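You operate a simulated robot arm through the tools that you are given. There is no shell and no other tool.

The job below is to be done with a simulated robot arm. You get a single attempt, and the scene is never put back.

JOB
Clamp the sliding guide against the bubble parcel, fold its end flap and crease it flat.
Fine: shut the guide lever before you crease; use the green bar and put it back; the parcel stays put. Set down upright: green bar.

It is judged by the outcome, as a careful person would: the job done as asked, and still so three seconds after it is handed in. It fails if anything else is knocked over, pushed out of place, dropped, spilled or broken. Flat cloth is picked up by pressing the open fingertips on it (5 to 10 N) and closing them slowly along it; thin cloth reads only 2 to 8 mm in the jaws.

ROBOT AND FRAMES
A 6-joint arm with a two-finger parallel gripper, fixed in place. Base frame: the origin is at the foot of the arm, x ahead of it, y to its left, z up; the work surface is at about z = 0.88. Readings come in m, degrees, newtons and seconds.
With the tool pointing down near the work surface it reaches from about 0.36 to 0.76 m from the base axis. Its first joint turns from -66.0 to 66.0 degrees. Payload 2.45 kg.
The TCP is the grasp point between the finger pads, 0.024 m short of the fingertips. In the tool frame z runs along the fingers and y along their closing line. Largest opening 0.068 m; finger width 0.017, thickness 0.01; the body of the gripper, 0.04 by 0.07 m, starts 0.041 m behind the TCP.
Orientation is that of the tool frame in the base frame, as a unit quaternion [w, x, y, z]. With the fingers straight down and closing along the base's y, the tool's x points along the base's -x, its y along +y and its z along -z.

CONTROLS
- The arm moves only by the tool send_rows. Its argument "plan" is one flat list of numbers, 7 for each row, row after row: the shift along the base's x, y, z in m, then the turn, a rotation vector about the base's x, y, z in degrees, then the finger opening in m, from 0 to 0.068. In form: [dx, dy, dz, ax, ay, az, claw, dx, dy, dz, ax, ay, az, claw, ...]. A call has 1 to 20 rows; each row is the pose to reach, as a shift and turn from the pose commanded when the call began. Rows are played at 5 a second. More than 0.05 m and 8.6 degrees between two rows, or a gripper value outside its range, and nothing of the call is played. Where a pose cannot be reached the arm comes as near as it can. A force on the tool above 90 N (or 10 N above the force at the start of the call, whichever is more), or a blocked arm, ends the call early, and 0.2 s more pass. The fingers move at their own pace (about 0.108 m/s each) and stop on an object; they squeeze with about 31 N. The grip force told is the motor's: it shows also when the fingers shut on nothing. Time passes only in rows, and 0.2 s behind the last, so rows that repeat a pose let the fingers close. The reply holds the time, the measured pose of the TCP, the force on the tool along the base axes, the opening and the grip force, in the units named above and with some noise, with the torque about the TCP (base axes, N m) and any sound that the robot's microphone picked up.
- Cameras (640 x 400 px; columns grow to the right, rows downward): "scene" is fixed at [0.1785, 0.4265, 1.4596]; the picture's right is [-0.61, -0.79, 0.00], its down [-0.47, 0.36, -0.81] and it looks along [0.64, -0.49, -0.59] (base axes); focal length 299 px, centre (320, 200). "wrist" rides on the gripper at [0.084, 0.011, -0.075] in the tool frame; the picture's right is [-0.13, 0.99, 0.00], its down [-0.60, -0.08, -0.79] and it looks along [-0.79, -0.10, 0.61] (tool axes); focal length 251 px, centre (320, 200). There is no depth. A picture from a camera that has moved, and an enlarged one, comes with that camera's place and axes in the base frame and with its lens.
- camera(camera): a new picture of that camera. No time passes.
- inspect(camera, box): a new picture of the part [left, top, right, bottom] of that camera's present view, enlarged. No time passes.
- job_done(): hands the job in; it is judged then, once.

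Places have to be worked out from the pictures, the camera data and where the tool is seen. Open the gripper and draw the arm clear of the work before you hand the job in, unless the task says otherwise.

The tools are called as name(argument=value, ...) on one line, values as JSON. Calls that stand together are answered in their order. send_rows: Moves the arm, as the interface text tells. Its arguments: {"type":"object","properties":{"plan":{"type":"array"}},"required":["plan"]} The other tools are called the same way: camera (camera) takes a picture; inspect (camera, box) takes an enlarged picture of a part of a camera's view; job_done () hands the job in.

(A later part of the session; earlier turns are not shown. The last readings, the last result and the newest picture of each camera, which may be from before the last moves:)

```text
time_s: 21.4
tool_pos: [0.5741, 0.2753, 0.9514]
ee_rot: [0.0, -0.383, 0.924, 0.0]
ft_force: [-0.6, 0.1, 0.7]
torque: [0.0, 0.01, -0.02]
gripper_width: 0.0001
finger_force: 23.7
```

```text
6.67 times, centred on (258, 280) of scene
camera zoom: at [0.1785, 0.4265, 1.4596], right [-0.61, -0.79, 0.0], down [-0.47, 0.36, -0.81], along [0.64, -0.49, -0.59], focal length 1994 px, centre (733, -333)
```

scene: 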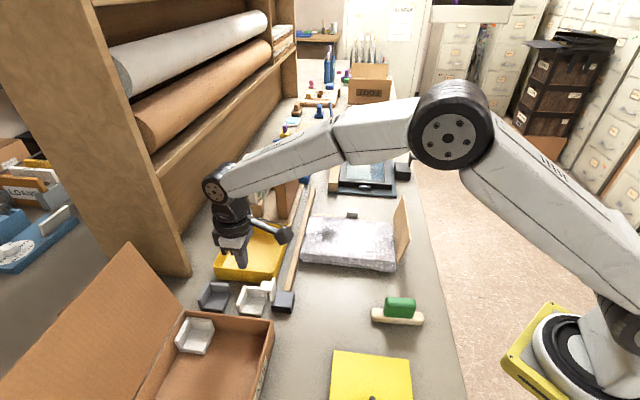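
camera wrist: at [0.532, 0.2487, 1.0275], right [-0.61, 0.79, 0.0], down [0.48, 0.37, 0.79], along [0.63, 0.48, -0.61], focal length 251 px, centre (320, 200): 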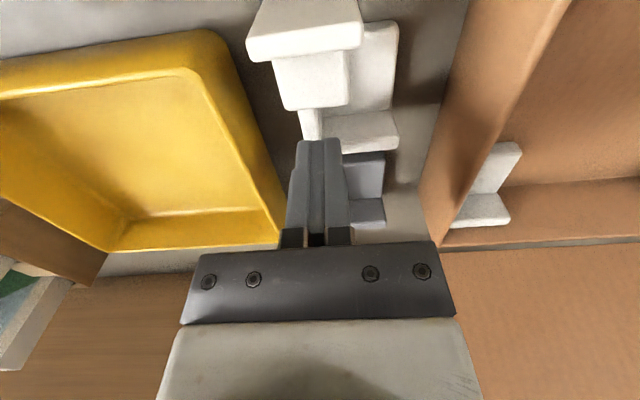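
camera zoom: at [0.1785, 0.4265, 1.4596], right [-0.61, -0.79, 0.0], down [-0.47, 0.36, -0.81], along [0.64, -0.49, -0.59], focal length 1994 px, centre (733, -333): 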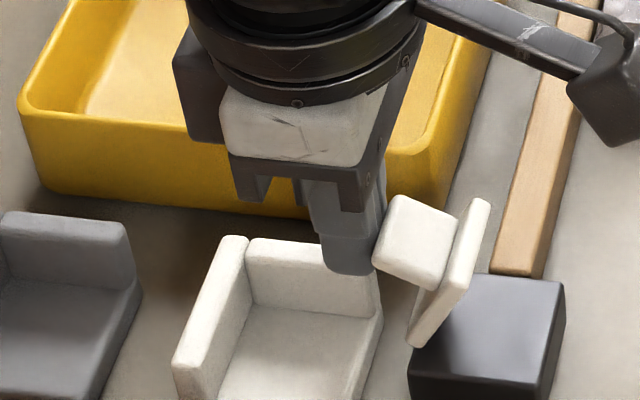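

The lid is turning over its hinge with almost no force (~1 N). I'll continue the push the rest of the way.

send_rows(plan=[-0.006, -0.006, 0, 0, 0, 0, 0, -0.012, -0.012, 0, 0, 0, 0, 0, -0.018, -0.018, 0, 0, 0, 0, 0, -0.024, -0.024, 0, 0, 0, 0, 0, -0.03, -0.03, 0, 0, 0, 0, 0])

inspect(camera="scene", box=[210, 250, 306, 310])

camera(camera="wrist")

```text
time_s: 22.6
tool_pos: [0.5485, 0.2494, 0.9531]
ee_rot: [0.005, -0.383, 0.924, 0.001]
ft_force: [20.3, 22.3, -13.0]
torque: [0.51, -0.49, -0.02]
gripper_width: 0.0002
finger_force: 23.8
```

```text
6.67 times, centred on (258, 280) of scene
camera zoom: at [0.1793, 0.4273, 1.4593], right [-0.61, -0.79, 0.0], down [-0.47, 0.36, -0.81], along [0.64, -0.49, -0.59], focal length 1994 px, centre (733, -333)
```

zoom: 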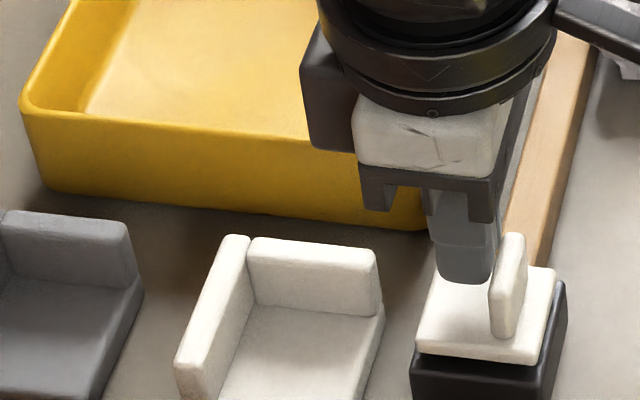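

```text
taken
camera wrist: at [0.481, 0.1976, 1.028], right [-0.61, 0.79, 0.0], down [0.47, 0.37, 0.8], along [0.63, 0.49, -0.6], focal length 251 px, centre (320, 200)
```

wrist: 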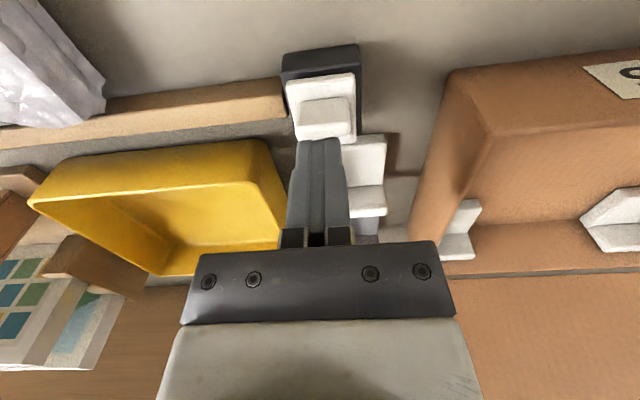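

The plate is now down over the block and the tip bears on the tab (about 30 N). I'll back off from the tab and lift to see whether the plate is fully flat.

send_rows(plan=[0.006, 0.006, 0, 0, 0, 0, 0, 0.009, 0.009, 0, 0, 0, 0, 0, 0.01, 0.01, 0.02, 0, 0, 0, 0, 0.01, 0.01, 0.06, 0, 0, 0, 0, 0.01, 0.01, 0.09, 0, 0, 0, 0])

inspect(camera="scene", box=[225, 265, 305, 315])

camera(camera="wrist")

```text
time_s: 23.8
tool_pos: [0.5548, 0.2551, 1.0431]
ee_rot: [-0.001, -0.383, 0.924, 0.0]
ft_force: [-0.2, 0.1, -0.6]
torque: [0.03, -0.01, -0.01]
gripper_width: 0.0
finger_force: 23.6
```

```text
8.00 times, centred on (265, 290) of scene
camera zoom: at [0.1785, 0.4265, 1.4596], right [-0.61, -0.79, 0.0], down [-0.47, 0.36, -0.81], along [0.64, -0.49, -0.59], focal length 2392 px, centre (760, -520)
```

zoom: 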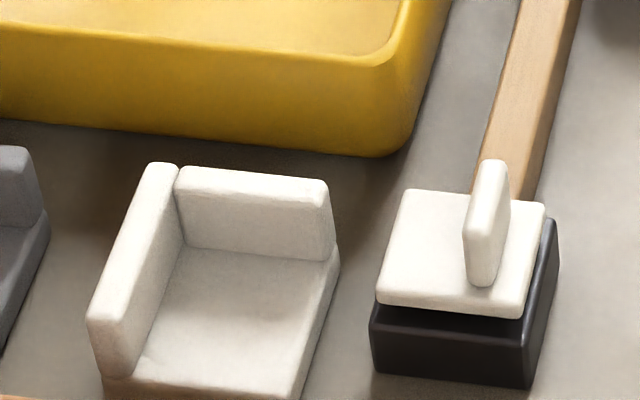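

```text
taken
camera wrist: at [0.4891, 0.2048, 1.1183], right [-0.61, 0.79, 0.0], down [0.48, 0.37, 0.79], along [0.63, 0.48, -0.61], focal length 251 px, centre (320, 200)
```

wrist: 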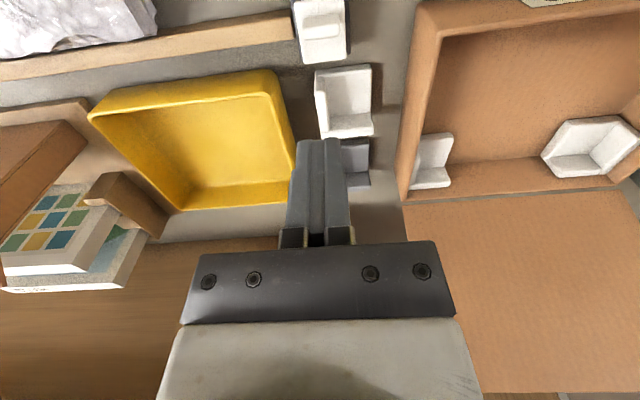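

The plate lies level and parallel on the block with the tab upright. To be sure it is fully shut I'll press lightly down on the tab's top (z≈0.932) with the closed tips.

send_rows(plan=[-0.0129, -0.0129, -0.03, 0, 0, 0, 0, -0.0129, -0.0129, -0.06, 0, 0, 0, 0, -0.0129, -0.0129, -0.08, 0, 0, 0, 0, -0.0129, -0.0129, -0.084, 0, 0, 0, 0, -0.0129, -0.0129, -0.087, 0, 0, 0, 0])

inspect(camera="scene", box=[225, 265, 305, 315])

```text
time_s: 25.0
tool_pos: [0.5428, 0.243, 0.9589]
ee_rot: [0.002, -0.382, 0.924, -0.001]
ft_force: [-14.2, -10.7, 40.0]
torque: [-0.17, 0.46, -0.01]
gripper_width: 0.0
finger_force: 24.0
```

```text
8.00 times, centred on (265, 290) of scene
camera zoom: at [0.1774, 0.4259, 1.4599], right [-0.61, -0.79, 0.0], down [-0.47, 0.36, -0.81], along [0.64, -0.49, -0.59], focal length 2392 px, centre (760, -520)
```

zoom: 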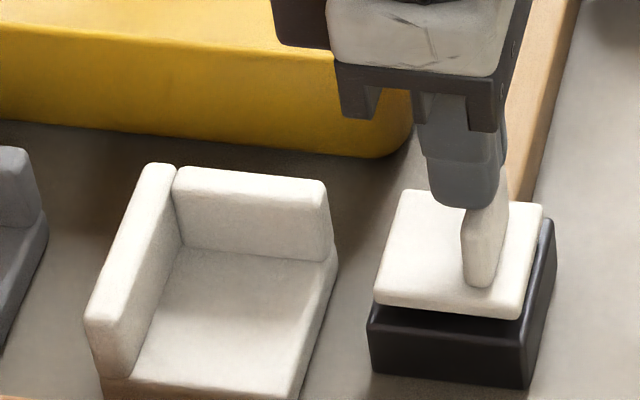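

The lever resisted firmly (40 N at the tip) with no further motion, so it is fully shut. I'll lift off and travel high over the parcel to the outside of the flap, staying well above its top edge (z≈1.007).

send_rows(plan=[0, 0, 0.04, 0, 0, 0, 0, 0, 0, 0.085, 0, 0, 0, 0, -0.004, -0.02, 0.125, 0, 0, 0, 0, -0.012, -0.06, 0.144, 0, 0, 0, 0.02, -0.02, -0.105, 0.144, 0, 0, 0, 0.05, -0.029, -0.15, 0.144, 0, 0, 0, 0.05, -0.037, -0.195, 0.144, 0, 0, 0, 0.05, -0.045, -0.24, 0.144, 0, 0, 0, 0.05, -0.054, -0.285, 0.144, 0, 0, 0, 0.05, -0.062, -0.325, 0.144, 0, 0, 0, 0.05, -0.0665, -0.348, 0.144, 0, 0, 0, 0.05, -0.0665, -0.348, 0.144, 0, 0, 0, 0.05])

camera(camera="wrist")

inspect(camera="scene", box=[280, 150, 480, 275])

inspect(camera="scene", box=[225, 265, 305, 315])

```text
time_s: 27.6
tool_pos: [0.476, -0.1048, 1.0994]
ee_rot: [0.0, -0.383, 0.924, 0.0]
ft_force: [-0.2, 0.0, 0.1]
torque: [0.02, 0.0, 0.01]
gripper_width: 0.05
finger_force: 0.2
```

```text
taken
camera wrist: at [0.4097, -0.1568, 1.1754], right [-0.61, 0.79, 0.0], down [0.48, 0.37, 0.79], along [0.63, 0.48, -0.61], focal length 251 px, centre (320, 200)
```

wrist: 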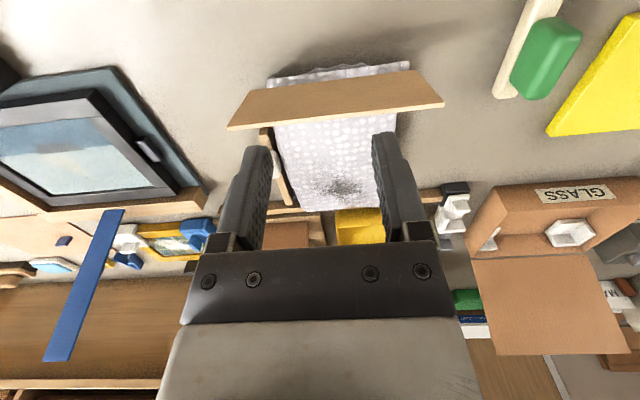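

```text
3.20 times, centred on (380, 212) of scene
camera zoom: at [0.1785, 0.4265, 1.4596], right [-0.61, -0.79, 0.0], down [-0.47, 0.36, -0.81], along [0.64, -0.49, -0.59], focal length 957 px, centre (128, 160)
```

zoom: 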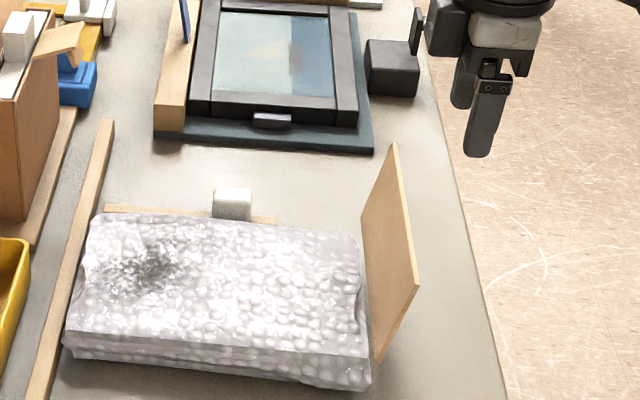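

```text
8.00 times, centred on (265, 290) of scene
camera zoom: at [0.1785, 0.4265, 1.4596], right [-0.61, -0.79, 0.0], down [-0.47, 0.36, -0.81], along [0.64, -0.49, -0.59], focal length 2392 px, centre (760, -520)
```

zoom: 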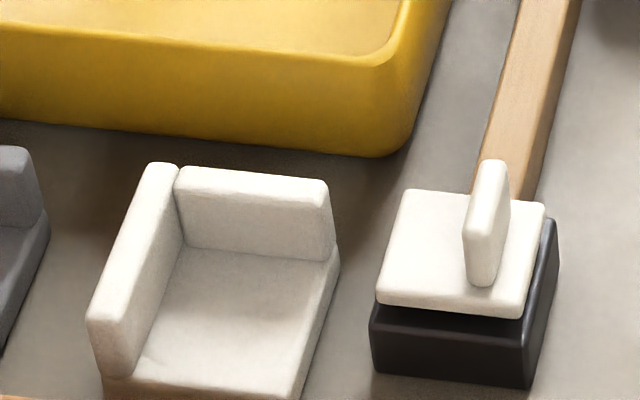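

Both views agree: flap hinge line at w≈0.310, z≈0.92 (s 0.325–0.492), top edge at w≈0.293, z≈1.007. I'll descend outside the flap (tips to z≈0.975) and begin pushing it over toward the parcel.

send_rows(plan=[0, 0, -0.04, 0, 0, 0, 0.05, 0, 0, -0.08, 0, 0, 0, 0.05, 0, 0, -0.101, 0, 0, 0, 0.05, 0.007, 0.007, -0.1, 0, 0, 0, 0.05, 0.0141, 0.0141, -0.098, 0, 0, 0, 0.05, 0.0212, 0.0212, -0.097, 0, 0, 0, 0.05, 0.0283, 0.0283, -0.096, 0, 0, 0, 0.05, 0.0335, 0.0335, -0.097, 0, 0, 0, 0.05, 0.0392, 0.0392, -0.098, 0, 0, 0, 0.05])

camera(camera="wrist")

inspect(camera="scene", box=[280, 150, 480, 275])

```text
time_s: 29.6
tool_pos: [0.5149, -0.0665, 1.002]
ee_rot: [0.0, -0.384, 0.923, 0.0]
ft_force: [-0.1, -1.1, -1.1]
torque: [0.0, 0.02, -0.01]
gripper_width: 0.0499
finger_force: 0.1
```

```text
taken
camera wrist: at [0.4486, -0.117, 1.0771], right [-0.61, 0.79, 0.0], down [0.48, 0.37, 0.79], along [0.63, 0.48, -0.61], focal length 251 px, centre (320, 200)
```

wrist: 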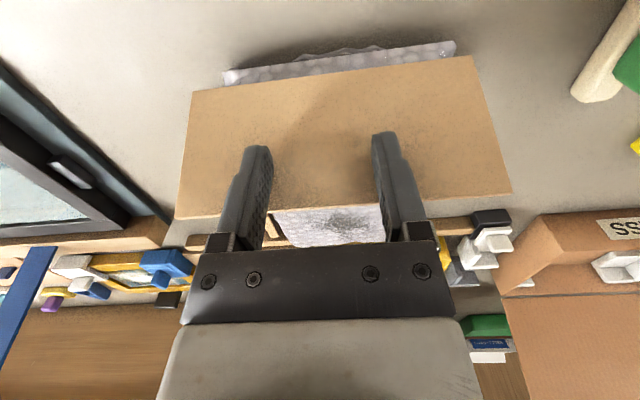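

```text
3.20 times, centred on (380, 212) of scene
camera zoom: at [0.1785, 0.4265, 1.4596], right [-0.61, -0.79, 0.0], down [-0.47, 0.36, -0.81], along [0.64, -0.49, -0.59], focal length 957 px, centre (128, 160)
```

zoom: 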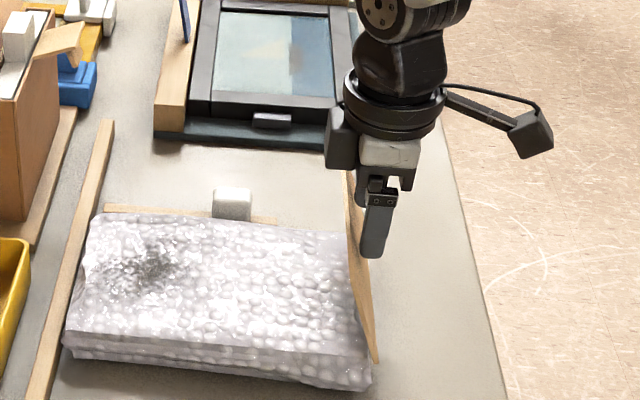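

The flap turns easily with about 1 N. I'll continue along the arc to about 75°, lowering as it goes over.

send_rows(plan=[0.0055, 0.0055, -0.0025, 0, 0, 0, 0.05, 0.0103, 0.0103, -0.006, 0, 0, 0, 0.05, 0.015, 0.015, -0.0105, 0, 0, 0, 0.05, 0.019, 0.019, -0.0156, 0, 0, 0, 0.05, 0.0226, 0.0226, -0.0215, 0, 0, 0, 0.05, 0.0258, 0.0258, -0.028, 0, 0, 0, 0.05, 0.0282, 0.0282, -0.0352, 0, 0, 0, 0.05, 0.03, 0.03, -0.0425, 0, 0, 0, 0.05])

camera(camera="wrist")

inspect(camera="scene", box=[280, 150, 480, 275])

```text
time_s: 31.4
tool_pos: [0.5457, -0.0358, 0.9604]
ee_rot: [0.0, -0.383, 0.924, -0.001]
ft_force: [-0.5, -0.1, 1.4]
torque: [0.01, 0.04, 0.03]
gripper_width: 0.0499
finger_force: 0.0
```

```text
taken
camera wrist: at [0.4789, -0.0864, 1.0347], right [-0.61, 0.79, 0.0], down [0.48, 0.37, 0.79], along [0.63, 0.48, -0.61], focal length 251 px, centre (320, 200)
```

wrist: 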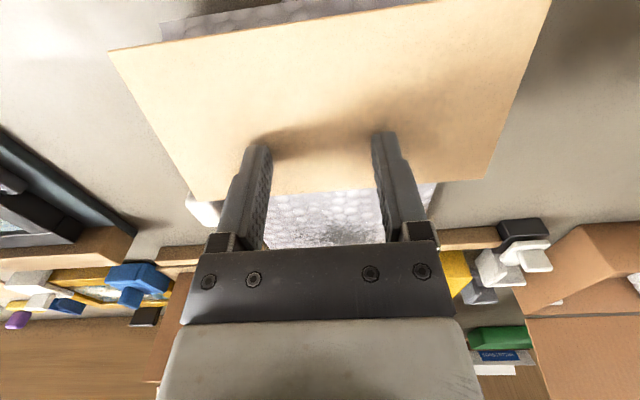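

```text
3.20 times, centred on (380, 212) of scene
camera zoom: at [0.1785, 0.4265, 1.4596], right [-0.61, -0.79, 0.0], down [-0.47, 0.36, -0.81], along [0.64, -0.49, -0.59], focal length 957 px, centre (128, 160)
```

zoom: 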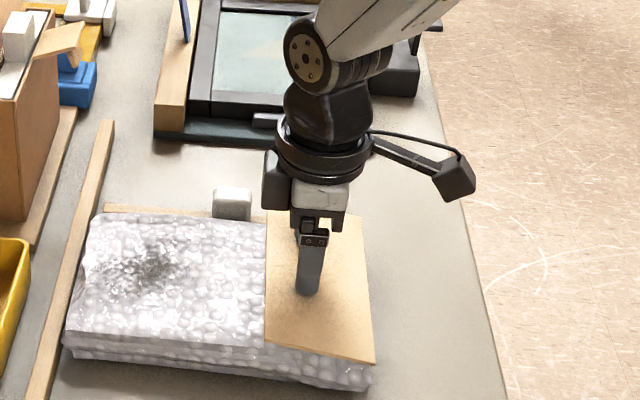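

The flap is nearly down. I'll press it gently flat in 2 mm steps and read the force.

send_rows(plan=[0, 0, -0.003, 0, 0, 0, 0.05, 0.001, 0.001, -0.006, 0, 0, 0, 0.05, 0.001, 0.001, -0.008, 0, 0, 0, 0.05, 0.001, 0.001, -0.01, 0, 0, 0, 0.05])

inspect(camera="scene", box=[280, 150, 480, 275])

```text
time_s: 32.4
tool_pos: [0.5464, -0.0341, 0.9497]
ee_rot: [0.0, -0.382, 0.924, 0.0]
ft_force: [0.0, 1.1, 0.0]
torque: [0.02, -0.01, 0.01]
gripper_width: 0.0499
finger_force: 0.1
```

```text
3.20 times, centred on (380, 212) of scene
camera zoom: at [0.1785, 0.4265, 1.4596], right [-0.61, -0.79, 0.0], down [-0.47, 0.36, -0.81], along [0.64, -0.49, -0.59], focal length 957 px, centre (128, 160)
```

zoom: 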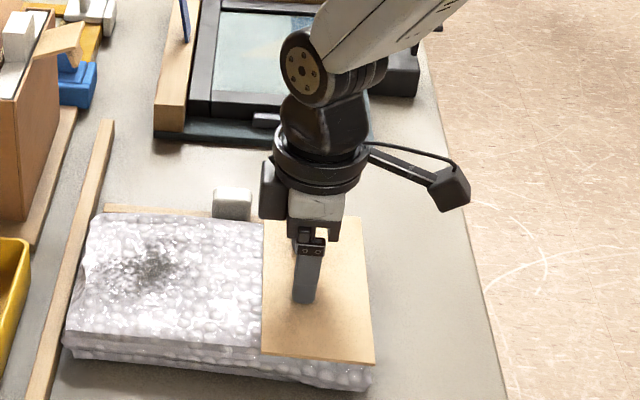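

Still no contact force; I'll keep lowering in small steps.

send_rows(plan=[0, 0, -0.002, 0, 0, 0, 0.05, 0, 0, -0.004, 0, 0, 0, 0.05, 0, 0, -0.005, 0, 0, 0, 0.05])

inspect(camera="scene", box=[300, 190, 420, 265])

camera(camera="wrist")

```text
time_s: 33.2
tool_pos: [0.5475, -0.0357, 0.9466]
ee_rot: [0.001, -0.382, 0.924, -0.001]
ft_force: [-11.8, 3.1, 44.6]
torque: [0.16, 0.82, -0.03]
gripper_width: 0.0502
finger_force: 0.2
```

```text
5.33 times, centred on (360, 228) of scene
camera zoom: at [0.1774, 0.4267, 1.4597], right [-0.61, -0.79, 0.0], down [-0.47, 0.36, -0.81], along [0.64, -0.49, -0.59], focal length 1595 px, centre (107, 53)
```

zoom: 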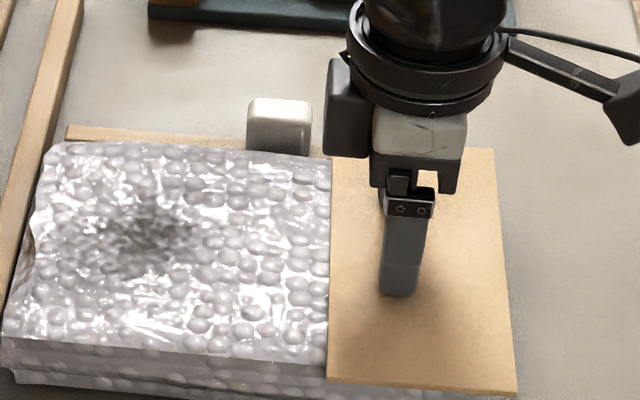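

```text
taken
camera wrist: at [0.4799, -0.0857, 1.0221], right [-0.61, 0.79, 0.0], down [0.48, 0.37, 0.79], along [0.63, 0.48, -0.61], focal length 251 px, centre (320, 200)
```

wrist: 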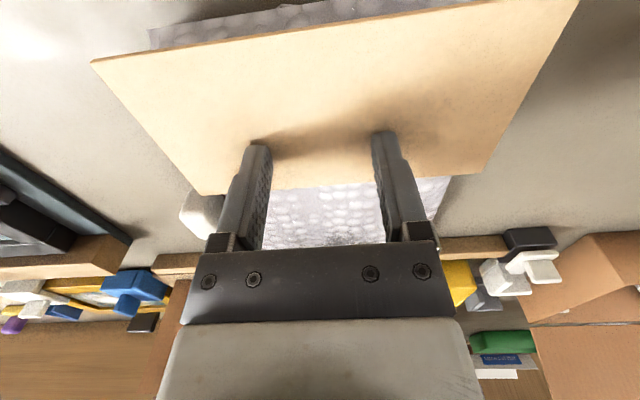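

The flap is flat on the parcel; contact is stiff (45 N), so I'll lift off right away and see whether the flap stays down.

send_rows(plan=[0, 0, 0.004, 0, 0, 0, 0.05, 0, 0, 0.015, 0, 0, 0, 0.05, 0, 0, 0.04, 0, 0, 0, 0.05, 0, 0, 0.085, 0, 0, 0, 0.05, 0, 0, 0.13, 0, 0, 0, 0.05])

inspect(camera="scene", box=[280, 150, 480, 275])

camera(camera="wrist")

```text
time_s: 34.4
tool_pos: [0.5478, -0.0354, 1.0748]
ee_rot: [0.0, -0.383, 0.924, 0.0]
ft_force: [0.4, -0.1, 0.3]
torque: [0.03, 0.01, -0.02]
gripper_width: 0.0499
finger_force: 0.1
```

```text
3.20 times, centred on (380, 212) of scene
camera zoom: at [0.1785, 0.4265, 1.4596], right [-0.61, -0.79, 0.0], down [-0.47, 0.36, -0.81], along [0.64, -0.49, -0.59], focal length 957 px, centre (128, 160)
```

zoom: 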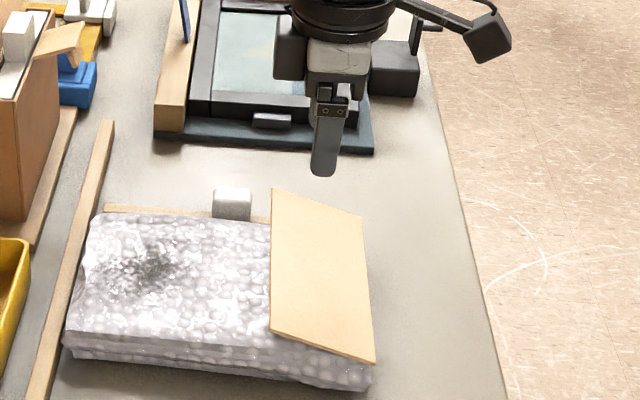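

```text
taken
camera wrist: at [0.4804, -0.0861, 1.1493], right [-0.61, 0.79, 0.0], down [0.48, 0.37, 0.79], along [0.63, 0.48, -0.61], focal length 251 px, centre (320, 200)
```

wrist: 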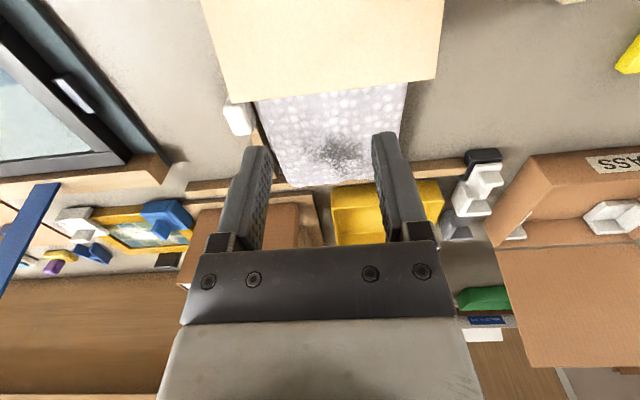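

The flap springs back to about 17°, so the crease with the bar is really needed. Now I'll move toward the front and turn the camera toward the green bar to measure it.

send_rows(plan=[-0.024, -0.011, 0.005, 0, 0, 7.5, 0.068, -0.048, -0.022, 0.01, 0, 0, 15, 0.068, -0.072, -0.033, 0.01, 0, 0, 22.5, 0.068, -0.096, -0.044, 0.01, 0, 0, 30, 0.068, -0.12, -0.055, 0.01, 0, 0, 37.5, 0.068, -0.145, -0.065, 0.01, 0, 0, 45, 0.068, -0.145, -0.065, 0.01, 0, 0, 45, 0.068])

camera(camera="wrist")

inspect(camera="scene", box=[350, 280, 446, 340])

```text
time_s: 36.0
tool_pos: [0.4018, -0.1004, 1.0848]
ee_rot: [0.0, 0.707, -0.707, 0.0]
ft_force: [-0.1, 0.5, 0.3]
torque: [0.0, 0.01, -0.03]
gripper_width: 0.0681
finger_force: 0.0
```

```text
taken
camera wrist: at [0.3913, -0.1832, 1.1597], right [-0.99, 0.13, 0.0], down [0.08, 0.6, 0.79], along [0.1, 0.79, -0.61], focal length 251 px, centre (320, 200)
```

wrist: 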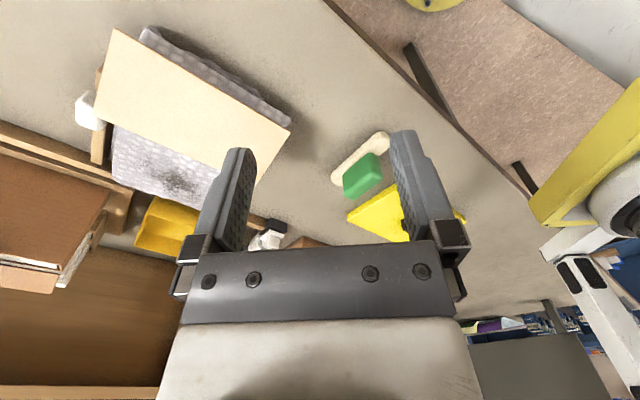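

```text
6.67 times, centred on (398, 310) of scene
camera zoom: at [0.1785, 0.4265, 1.4596], right [-0.61, -0.79, 0.0], down [-0.47, 0.36, -0.81], along [0.64, -0.49, -0.59], focal length 1994 px, centre (-200, -533)
```

zoom: 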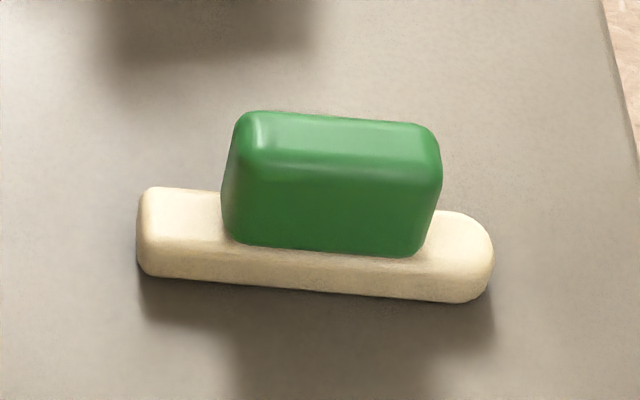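

inspect(camera="wrist", box=[310, 115, 422, 215])

```text
4.00 times, centred on (366, 165) of wrist
camera zoom: at [0.3913, -0.1832, 1.1597], right [-0.99, 0.13, 0.0], down [0.08, 0.6, 0.79], along [0.1, 0.79, -0.61], focal length 1006 px, centre (136, 340)
```

zoom: 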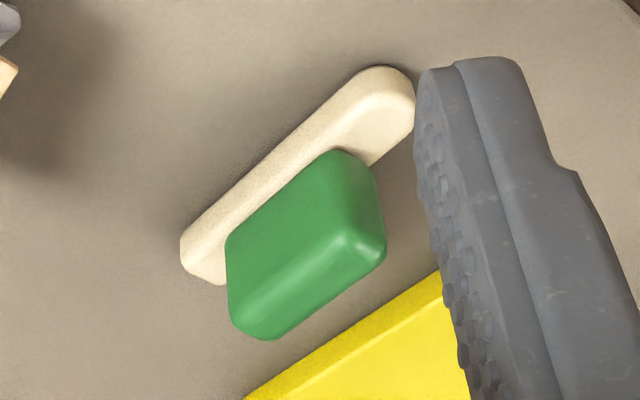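

The bar's handle is about 20 mm thick (s 0.193–0.214), 58 mm long (w 0.285–0.343), top at z≈0.94; the base is along w at the bench. I'll move above it with the fingers closing across its thickness and check alignment.

send_rows(plan=[-0.006, 0.03, 0, 0, 0, -7.5, 0.068, -0.012, 0.06, 0, 0, 0, -15, 0.068, -0.018, 0.09, 0, 0, 0, -22.5, 0.068, -0.024, 0.12, 0, 0, 0, -30, 0.068, -0.03, 0.15, 0, 0, 0, -37.5, 0.068, -0.0341, 0.178, -0.015, 0, 0, -45, 0.068, -0.0341, 0.178, -0.05, 0, 0, -45, 0.068, -0.0341, 0.178, -0.085, 0, 0, -45, 0.068, -0.0341, 0.178, -0.085, 0, 0, -45, 0.068])

inspect(camera="scene", box=[350, 265, 446, 325])

camera(camera="wrist")

```text
time_s: 38.0
tool_pos: [0.3676, 0.0792, 0.9981]
ee_rot: [0.0, -0.383, 0.924, 0.0]
ft_force: [-1.0, 0.7, 0.5]
torque: [0.0, 0.01, 0.03]
gripper_width: 0.0679
finger_force: 0.0
```

```text
6.67 times, centred on (398, 295) of scene
camera zoom: at [0.1785, 0.4265, 1.4596], right [-0.61, -0.79, 0.0], down [-0.47, 0.36, -0.81], along [0.64, -0.49, -0.59], focal length 1994 px, centre (-200, -433)
```

zoom: 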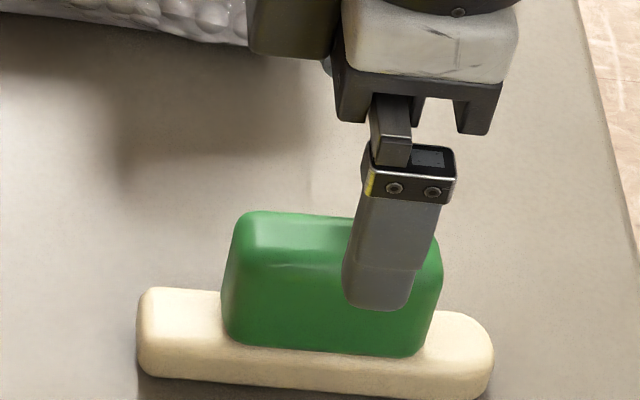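

```text
taken
camera wrist: at [0.3007, 0.0264, 1.0738], right [-0.61, 0.79, 0.0], down [0.48, 0.37, 0.79], along [0.63, 0.48, -0.61], focal length 251 px, centre (320, 200)
```

wrist: 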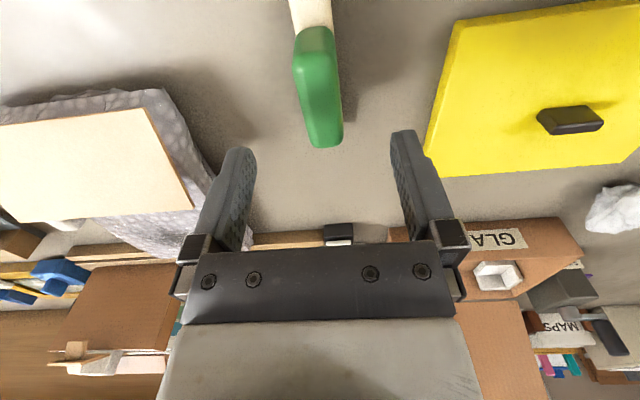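

The TCP axis projects onto the handle's centre in both views. I'll descend to z≈0.922 and close on the handle.

send_rows(plan=[0, 0, -0.03, 0, 0, 0, 0.068, 0, 0, -0.055, 0, 0, 0, 0.068, 0, 0, -0.07, 0, 0, 0, 0.068, 0, 0, -0.0775, 0, 0, 0, 0.068, 0, 0, -0.0775, 0, 0, 0, 0.05, 0, 0, -0.0775, 0, 0, 0, 0.03, 0, 0, -0.0775, 0, 0, 0, 0.015, 0, 0, -0.0775, 0, 0, 0, 0.01, 0, 0, -0.0775, 0, 0, 0, 0.01])

inspect(camera="scene", box=[350, 275, 446, 335])

camera(camera="wrist")

```text
time_s: 40.0
tool_pos: [0.3661, 0.0785, 0.9217]
ee_rot: [0.001, -0.382, 0.924, 0.0]
ft_force: [-0.1, 0.1, 0.5]
torque: [-0.03, 0.02, -0.02]
gripper_width: 0.0238
finger_force: 31.2
```

```text
6.67 times, centred on (398, 305) of scene
camera zoom: at [0.1785, 0.4265, 1.4596], right [-0.61, -0.79, 0.0], down [-0.47, 0.36, -0.81], along [0.64, -0.49, -0.59], focal length 1994 px, centre (-200, -500)
```

zoom: 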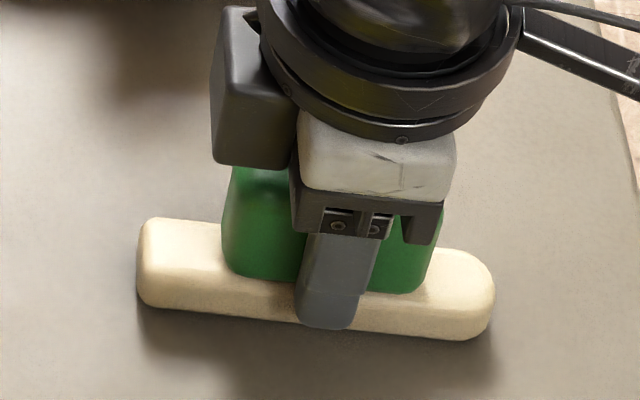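

```text
taken
camera wrist: at [0.3003, 0.0272, 0.9972], right [-0.61, 0.79, 0.0], down [0.48, 0.37, 0.79], along [0.63, 0.48, -0.61], focal length 251 px, centre (320, 200)
```

wrist: 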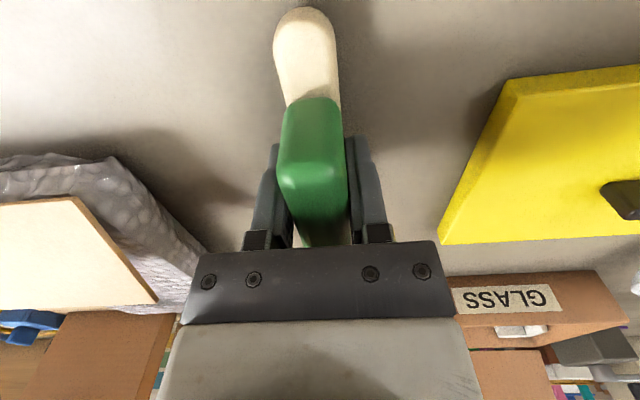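

The bar is held at 23.8 mm; its underside is 42 mm below the TCP. I'll lift it straight up and check that it stays level in the grip.

send_rows(plan=[0, 0, 0.01, 0, 0, 0, 0.01, 0, 0, 0.03, 0, 0, 0, 0.01, 0, 0, 0.06, 0, 0, 0, 0.01, 0, 0, 0.095, 0, 0, 0, 0.01, 0, 0, 0.13, 0, 0, 0, 0.01, 0, 0, 0.13, 0, 0, 0, 0.01])

inspect(camera="scene", box=[340, 220, 468, 300])

camera(camera="wrist")

```text
time_s: 41.4
tool_pos: [0.3662, 0.0787, 1.0522]
ee_rot: [0.0, -0.382, 0.924, 0.0]
ft_force: [0.0, 0.2, -0.9]
torque: [-0.01, -0.02, -0.01]
gripper_width: 0.0241
finger_force: 30.6
```

```text
5.00 times, centred on (404, 260) of scene
camera zoom: at [0.1785, 0.4265, 1.4596], right [-0.61, -0.79, 0.0], down [-0.47, 0.36, -0.81], along [0.64, -0.49, -0.59], focal length 1495 px, centre (-100, -100)
```

zoom: 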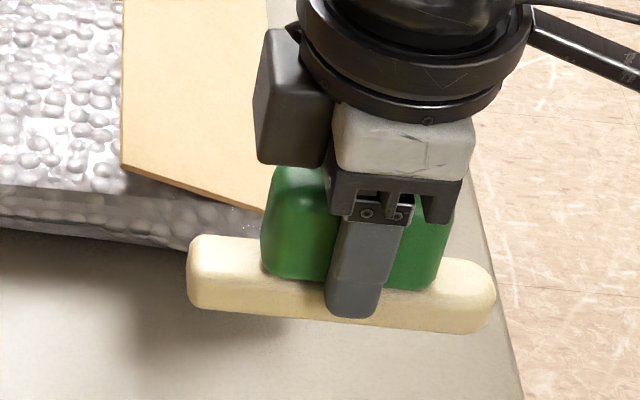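

```text
taken
camera wrist: at [0.2997, 0.0279, 1.1274], right [-0.61, 0.79, 0.0], down [0.48, 0.37, 0.79], along [0.63, 0.48, -0.61], focal length 251 px, centre (320, 200)
```

wrist: 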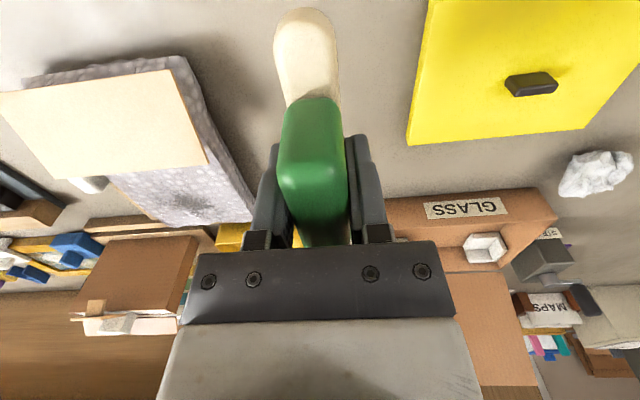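

The bar is level and secure. I'll carry it over the near end of the flap (s≈0.345, centre w≈0.335 so it spans the fold line and most of the flap) and lower to just above the sprung flap.

send_rows(plan=[0.029, -0.0213, 0, 0, 0, 0, 0.01, 0.058, -0.0426, 0, 0, 0, 0, 0.01, 0.087, -0.064, 0, 0, 0, 0, 0.01, 0.1149, -0.0852, 0, 0, 0, 0, 0.01, 0.1149, -0.0852, -0.025, 0, 0, 0, 0.01, 0.1149, -0.0852, -0.052, 0, 0, 0, 0.01, 0.1149, -0.0852, -0.052, 0, 0, 0, 0.01])

inspect(camera="scene", box=[310, 190, 438, 270])

camera(camera="wrist")

```text
time_s: 43.0
tool_pos: [0.4822, -0.0079, 0.9998]
ee_rot: [0.0, -0.382, 0.924, 0.0]
ft_force: [-0.5, -0.5, -0.5]
torque: [0.0, 0.03, 0.0]
gripper_width: 0.0237
finger_force: 31.0
```

```text
5.00 times, centred on (374, 230) of scene
camera zoom: at [0.1786, 0.4265, 1.4596], right [-0.61, -0.79, 0.0], down [-0.47, 0.36, -0.81], along [0.64, -0.49, -0.59], focal length 1495 px, centre (50, 50)
```

zoom: 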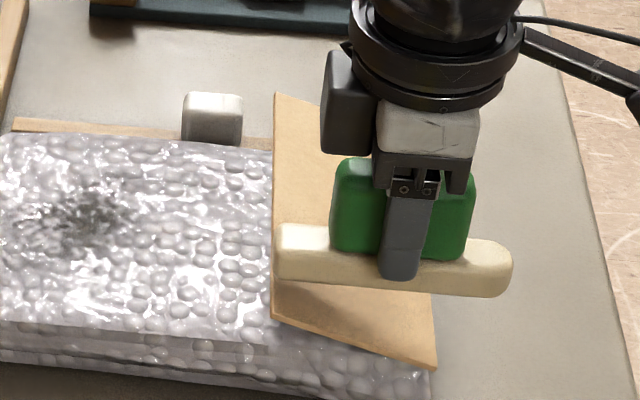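

```text
taken
camera wrist: at [0.4158, -0.0587, 1.0747], right [-0.61, 0.79, 0.0], down [0.48, 0.37, 0.79], along [0.63, 0.48, -0.61], focal length 251 px, centre (320, 200)
```

wrist: 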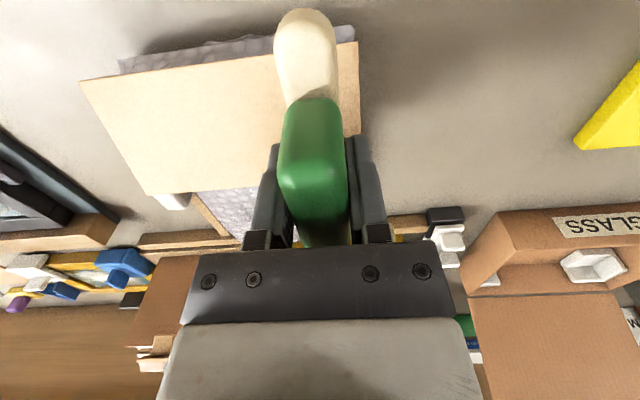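

The bar spans the fold line with a small overhang. I'll lower it onto the flap and step down until about 10–20 N.

send_rows(plan=[0, 0, -0.01, 0, 0, 0, 0.01, 0, 0, -0.018, 0, 0, 0, 0.01, 0, 0, -0.025, 0, 0, 0, 0.01, 0, 0, -0.031, 0, 0, 0, 0.01, 0, 0, -0.033, 0, 0, 0, 0.01, 0, 0, -0.033, 0, 0, 0, 0.01])

inspect(camera="scene", box=[310, 190, 438, 270])

```text
time_s: 44.4
tool_pos: [0.4834, -0.0073, 0.9674]
ee_rot: [0.0, -0.382, 0.924, 0.0]
ft_force: [-0.7, 0.8, -1.7]
torque: [-0.03, -0.02, -0.01]
gripper_width: 0.0238
finger_force: 31.0
```

```text
5.00 times, centred on (374, 230) of scene
camera zoom: at [0.1785, 0.4265, 1.4596], right [-0.61, -0.79, 0.0], down [-0.47, 0.36, -0.81], along [0.64, -0.49, -0.59], focal length 1495 px, centre (50, 50)
```

zoom: 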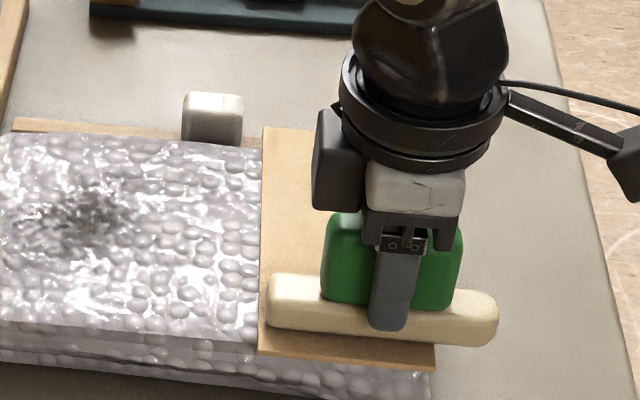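

The flap is pressed down to near flat with almost no force yet. I'll step down 1 mm at a time.

send_rows(plan=[0, 0, -0.001, 0, 0, 0, 0.01, 0, 0, -0.002, 0, 0, 0, 0.01, 0, 0, -0.002, 0, 0, 0, 0.01])

send_rows(plan=[0, 0, -0.001, 0, 0, 0, 0.01, 0, 0, -0.001, 0, 0, 0, 0.01])

```text
time_s: 45.2
tool_pos: [0.4837, -0.0059, 0.9653]
ee_rot: [0.0, -0.382, 0.924, 0.0]
ft_force: [-5.4, -1.8, 24.4]
torque: [-0.49, 0.28, -0.01]
gripper_width: 0.0238
finger_force: 31.4
```

```text
time_s: 45.8
tool_pos: [0.4833, -0.0066, 0.9642]
ee_rot: [0.002, -0.382, 0.924, -0.001]
ft_force: [-3.1, 0.8, 30.4]
torque: [-0.11, -0.01, 0.03]
gripper_width: 0.024
finger_force: 31.0
```

The bar now presses with about 25–30 N. I'll lift a hair, shift to the very start of the fold (s≈0.334), press again and sweep along the fold toward the clamped guide in slow steps, first half.

send_rows(plan=[0, 0, 0.005, 0, 0, 0, 0.01, -0.0075, 0.0075, 0.005, 0, 0, 0, 0.01, -0.0075, 0.0075, 0.001, 0, 0, 0, 0.01, -0.0075, 0.0075, 0.001, 0, 0, 0, 0.01, 0.001, -0.001, 0.001, 0, 0, 0, 0.01, 0.0094, -0.0094, 0.001, 0, 0, 0, 0.01, 0.0179, -0.0179, 0.001, 0, 0, 0, 0.01, 0.0263, -0.0263, 0.001, 0, 0, 0, 0.01])

inspect(camera="scene", box=[310, 190, 438, 270])

camera(camera="wrist")

```text
time_s: 47.6
tool_pos: [0.5089, -0.0331, 0.9655]
ee_rot: [0.0, -0.383, 0.924, 0.0]
ft_force: [-1.2, 1.2, 3.2]
torque: [0.28, -0.18, 0.07]
gripper_width: 0.0238
finger_force: 30.3
```

```text
5.00 times, centred on (374, 230) of scene
camera zoom: at [0.1784, 0.4265, 1.4596], right [-0.61, -0.79, 0.0], down [-0.47, 0.36, -0.81], along [0.64, -0.49, -0.59], focal length 1495 px, centre (50, 50)
```

zoom: 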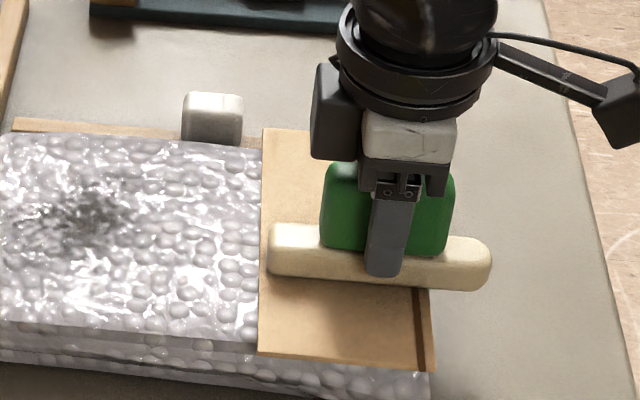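

```text
taken
camera wrist: at [0.4421, -0.0844, 1.0403], right [-0.61, 0.79, 0.0], down [0.48, 0.37, 0.79], along [0.63, 0.48, -0.61], focal length 251 px, centre (320, 200)
```

wrist: 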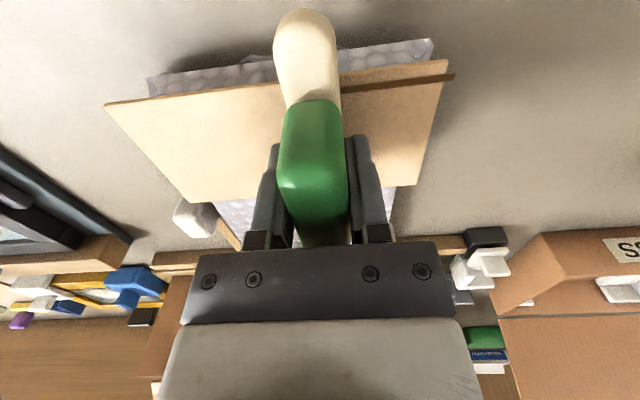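

A dark crease line now shows along the swept part of the fold, so the method works. The force has dropped to ~3 N, so I'll press 1 mm deeper and continue the sweep a short way.

send_rows(plan=[0, 0, -0.001, 0, 0, 0, 0.01, 0, 0, -0.001, 0, 0, 0, 0.01])

send_rows(plan=[0.006, -0.006, 0, 0, 0, 0, 0.01, 0.012, -0.012, 0, 0, 0, 0, 0.01, 0.018, -0.018, 0, 0, 0, 0, 0.01])

inspect(camera="scene", box=[310, 190, 438, 270])

camera(camera="wrist")

```text
time_s: 48.2
tool_pos: [0.5091, -0.0333, 0.9655]
ee_rot: [0.0, -0.382, 0.924, -0.001]
ft_force: [-4.6, -1.7, 18.6]
torque: [0.03, 0.12, 0.01]
gripper_width: 0.0239
finger_force: 30.6
```

```text
time_s: 49.0
tool_pos: [0.5269, -0.051, 0.9639]
ee_rot: [0.0, -0.382, 0.924, 0.0]
ft_force: [-6.6, 9.0, 28.9]
torque: [0.31, 0.31, -0.02]
gripper_width: 0.0236
finger_force: 30.6
```

```text
5.00 times, centred on (374, 230) of scene
camera zoom: at [0.1778, 0.4268, 1.4596], right [-0.61, -0.79, 0.0], down [-0.47, 0.36, -0.81], along [0.64, -0.49, -0.59], focal length 1495 px, centre (50, 50)
```

zoom: 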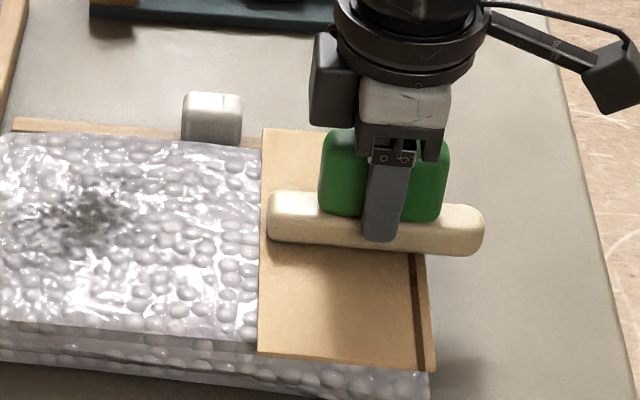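

```text
taken
camera wrist: at [0.46, -0.1019, 1.0398], right [-0.61, 0.79, 0.0], down [0.48, 0.37, 0.79], along [0.63, 0.48, -0.61], focal length 251 px, centre (320, 200)
```

wrist: 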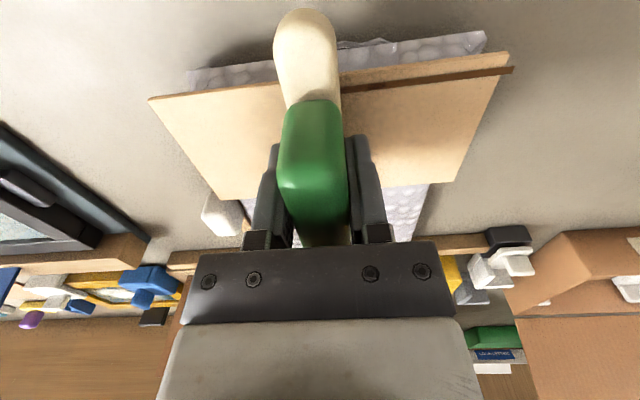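

The crease line follows the bar, force ~29 N and steady, parcel and guide unmoved. I'll continue the sweep.

send_rows(plan=[0.0064, -0.0064, 0, 0, 0, 0, 0.01, 0.0128, -0.0128, 0, 0, 0, 0, 0.01, 0.0192, -0.0192, 0, 0, 0, 0, 0.01, 0.0256, -0.0256, 0, 0, 0, 0, 0.01])

inspect(camera="scene", box=[310, 190, 438, 270])

```text
time_s: 50.0
tool_pos: [0.5516, -0.077, 0.9648]
ee_rot: [0.0, -0.382, 0.924, -0.001]
ft_force: [-6.1, 6.5, 24.7]
torque: [0.25, 0.16, 0.04]
gripper_width: 0.0241
finger_force: 31.5
```

```text
5.00 times, centred on (374, 230) of scene
camera zoom: at [0.1779, 0.4268, 1.4596], right [-0.61, -0.79, 0.0], down [-0.47, 0.36, -0.81], along [0.64, -0.49, -0.59], focal length 1495 px, centre (50, 50)
```

zoom: 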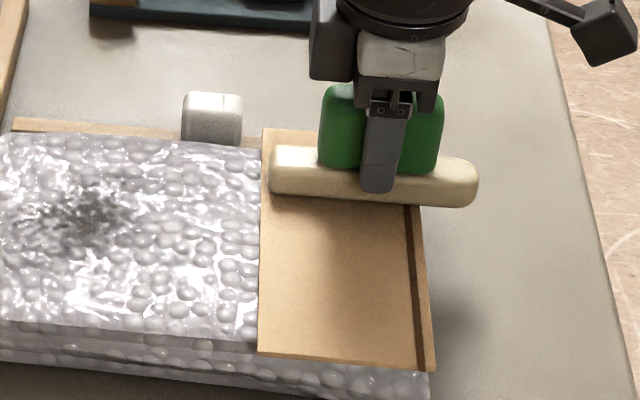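

Steady at ~25 N. I'll finish the sweep to the far end of the fold (s≈0.484).

send_rows(plan=[0.0064, -0.0064, 0, 0, 0, 0, 0.01, 0.0128, -0.0128, 0, 0, 0, 0, 0.01, 0.0192, -0.0192, 0, 0, 0, 0, 0.01, 0.0243, -0.0243, 0, 0, 0, 0, 0.01, 0.0283, -0.0283, 0, 0, 0, 0, 0.01])

inspect(camera="scene", box=[310, 190, 438, 270])

camera(camera="wrist")

```text
time_s: 51.2
tool_pos: [0.5798, -0.1049, 0.9639]
ee_rot: [-0.001, -0.383, 0.924, 0.0]
ft_force: [-5.4, 7.3, 22.9]
torque: [0.37, 0.18, 0.04]
gripper_width: 0.0238
finger_force: 30.8
```

```text
5.00 times, centred on (374, 230) of scene
camera zoom: at [0.1779, 0.4268, 1.4596], right [-0.61, -0.79, 0.0], down [-0.47, 0.36, -0.81], along [0.64, -0.49, -0.59], focal length 1495 px, centre (50, 50)
```

zoom: 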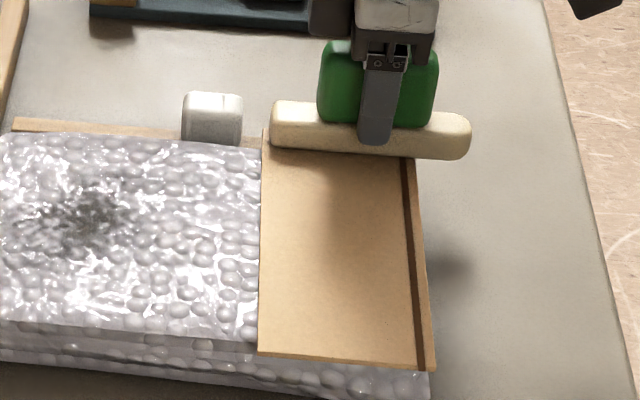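

```text
taken
camera wrist: at [0.5133, -0.1559, 1.0398], right [-0.61, 0.79, 0.0], down [0.48, 0.37, 0.79], along [0.63, 0.48, -0.61], focal length 251 px, centre (320, 200)
```

wrist: 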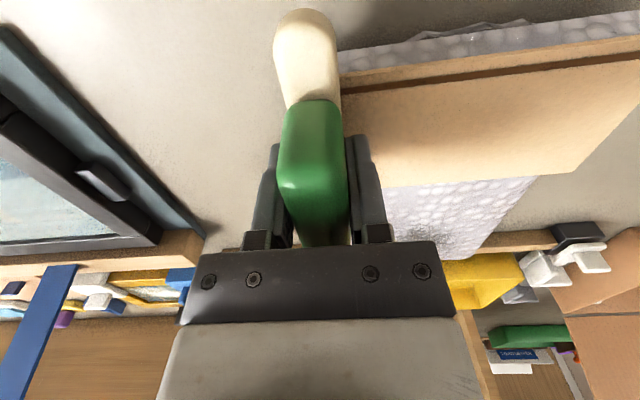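

The crease line runs along the whole swept fold. I'll lift the bar straight up and check whether the flap now stays flat and the line reaches the far end.

send_rows(plan=[0, 0, 0.004, 0, 0, 0, 0.01, 0, 0, 0.02, 0, 0, 0, 0.01, 0, 0, 0.05, 0, 0, 0, 0.01, 0, 0, 0.09, 0, 0, 0, 0.01, 0, 0, 0.09, 0, 0, 0, 0.01])

inspect(camera="scene", box=[310, 190, 438, 270])

camera(camera="wrist")

```text
time_s: 52.4
tool_pos: [0.5807, -0.1048, 1.0538]
ee_rot: [0.0, -0.382, 0.924, -0.001]
ft_force: [0.2, -0.1, -0.2]
torque: [-0.02, 0.02, 0.0]
gripper_width: 0.0239
finger_force: 30.8
```

```text
5.00 times, centred on (374, 230) of scene
camera zoom: at [0.1785, 0.4265, 1.4596], right [-0.61, -0.79, 0.0], down [-0.47, 0.36, -0.81], along [0.64, -0.49, -0.59], focal length 1495 px, centre (50, 50)
```

zoom: 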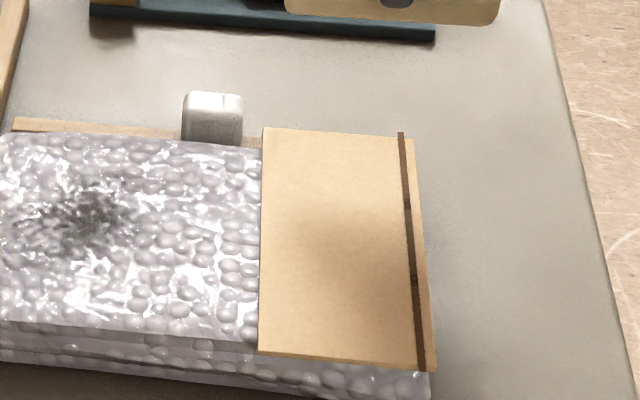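

```text
taken
camera wrist: at [0.5139, -0.1562, 1.1298], right [-0.61, 0.79, 0.0], down [0.48, 0.37, 0.79], along [0.63, 0.48, -0.61], focal length 251 px, centre (320, 200)
```

wrist: 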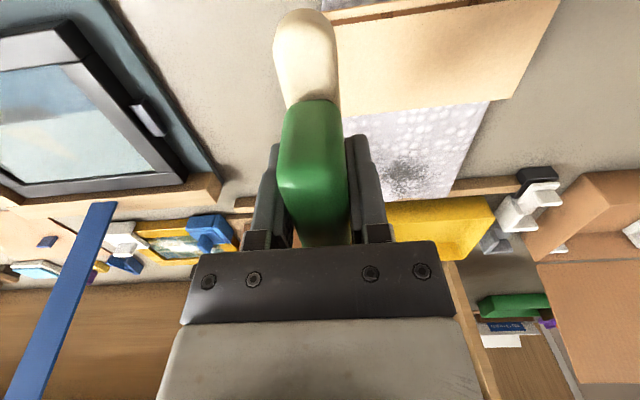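

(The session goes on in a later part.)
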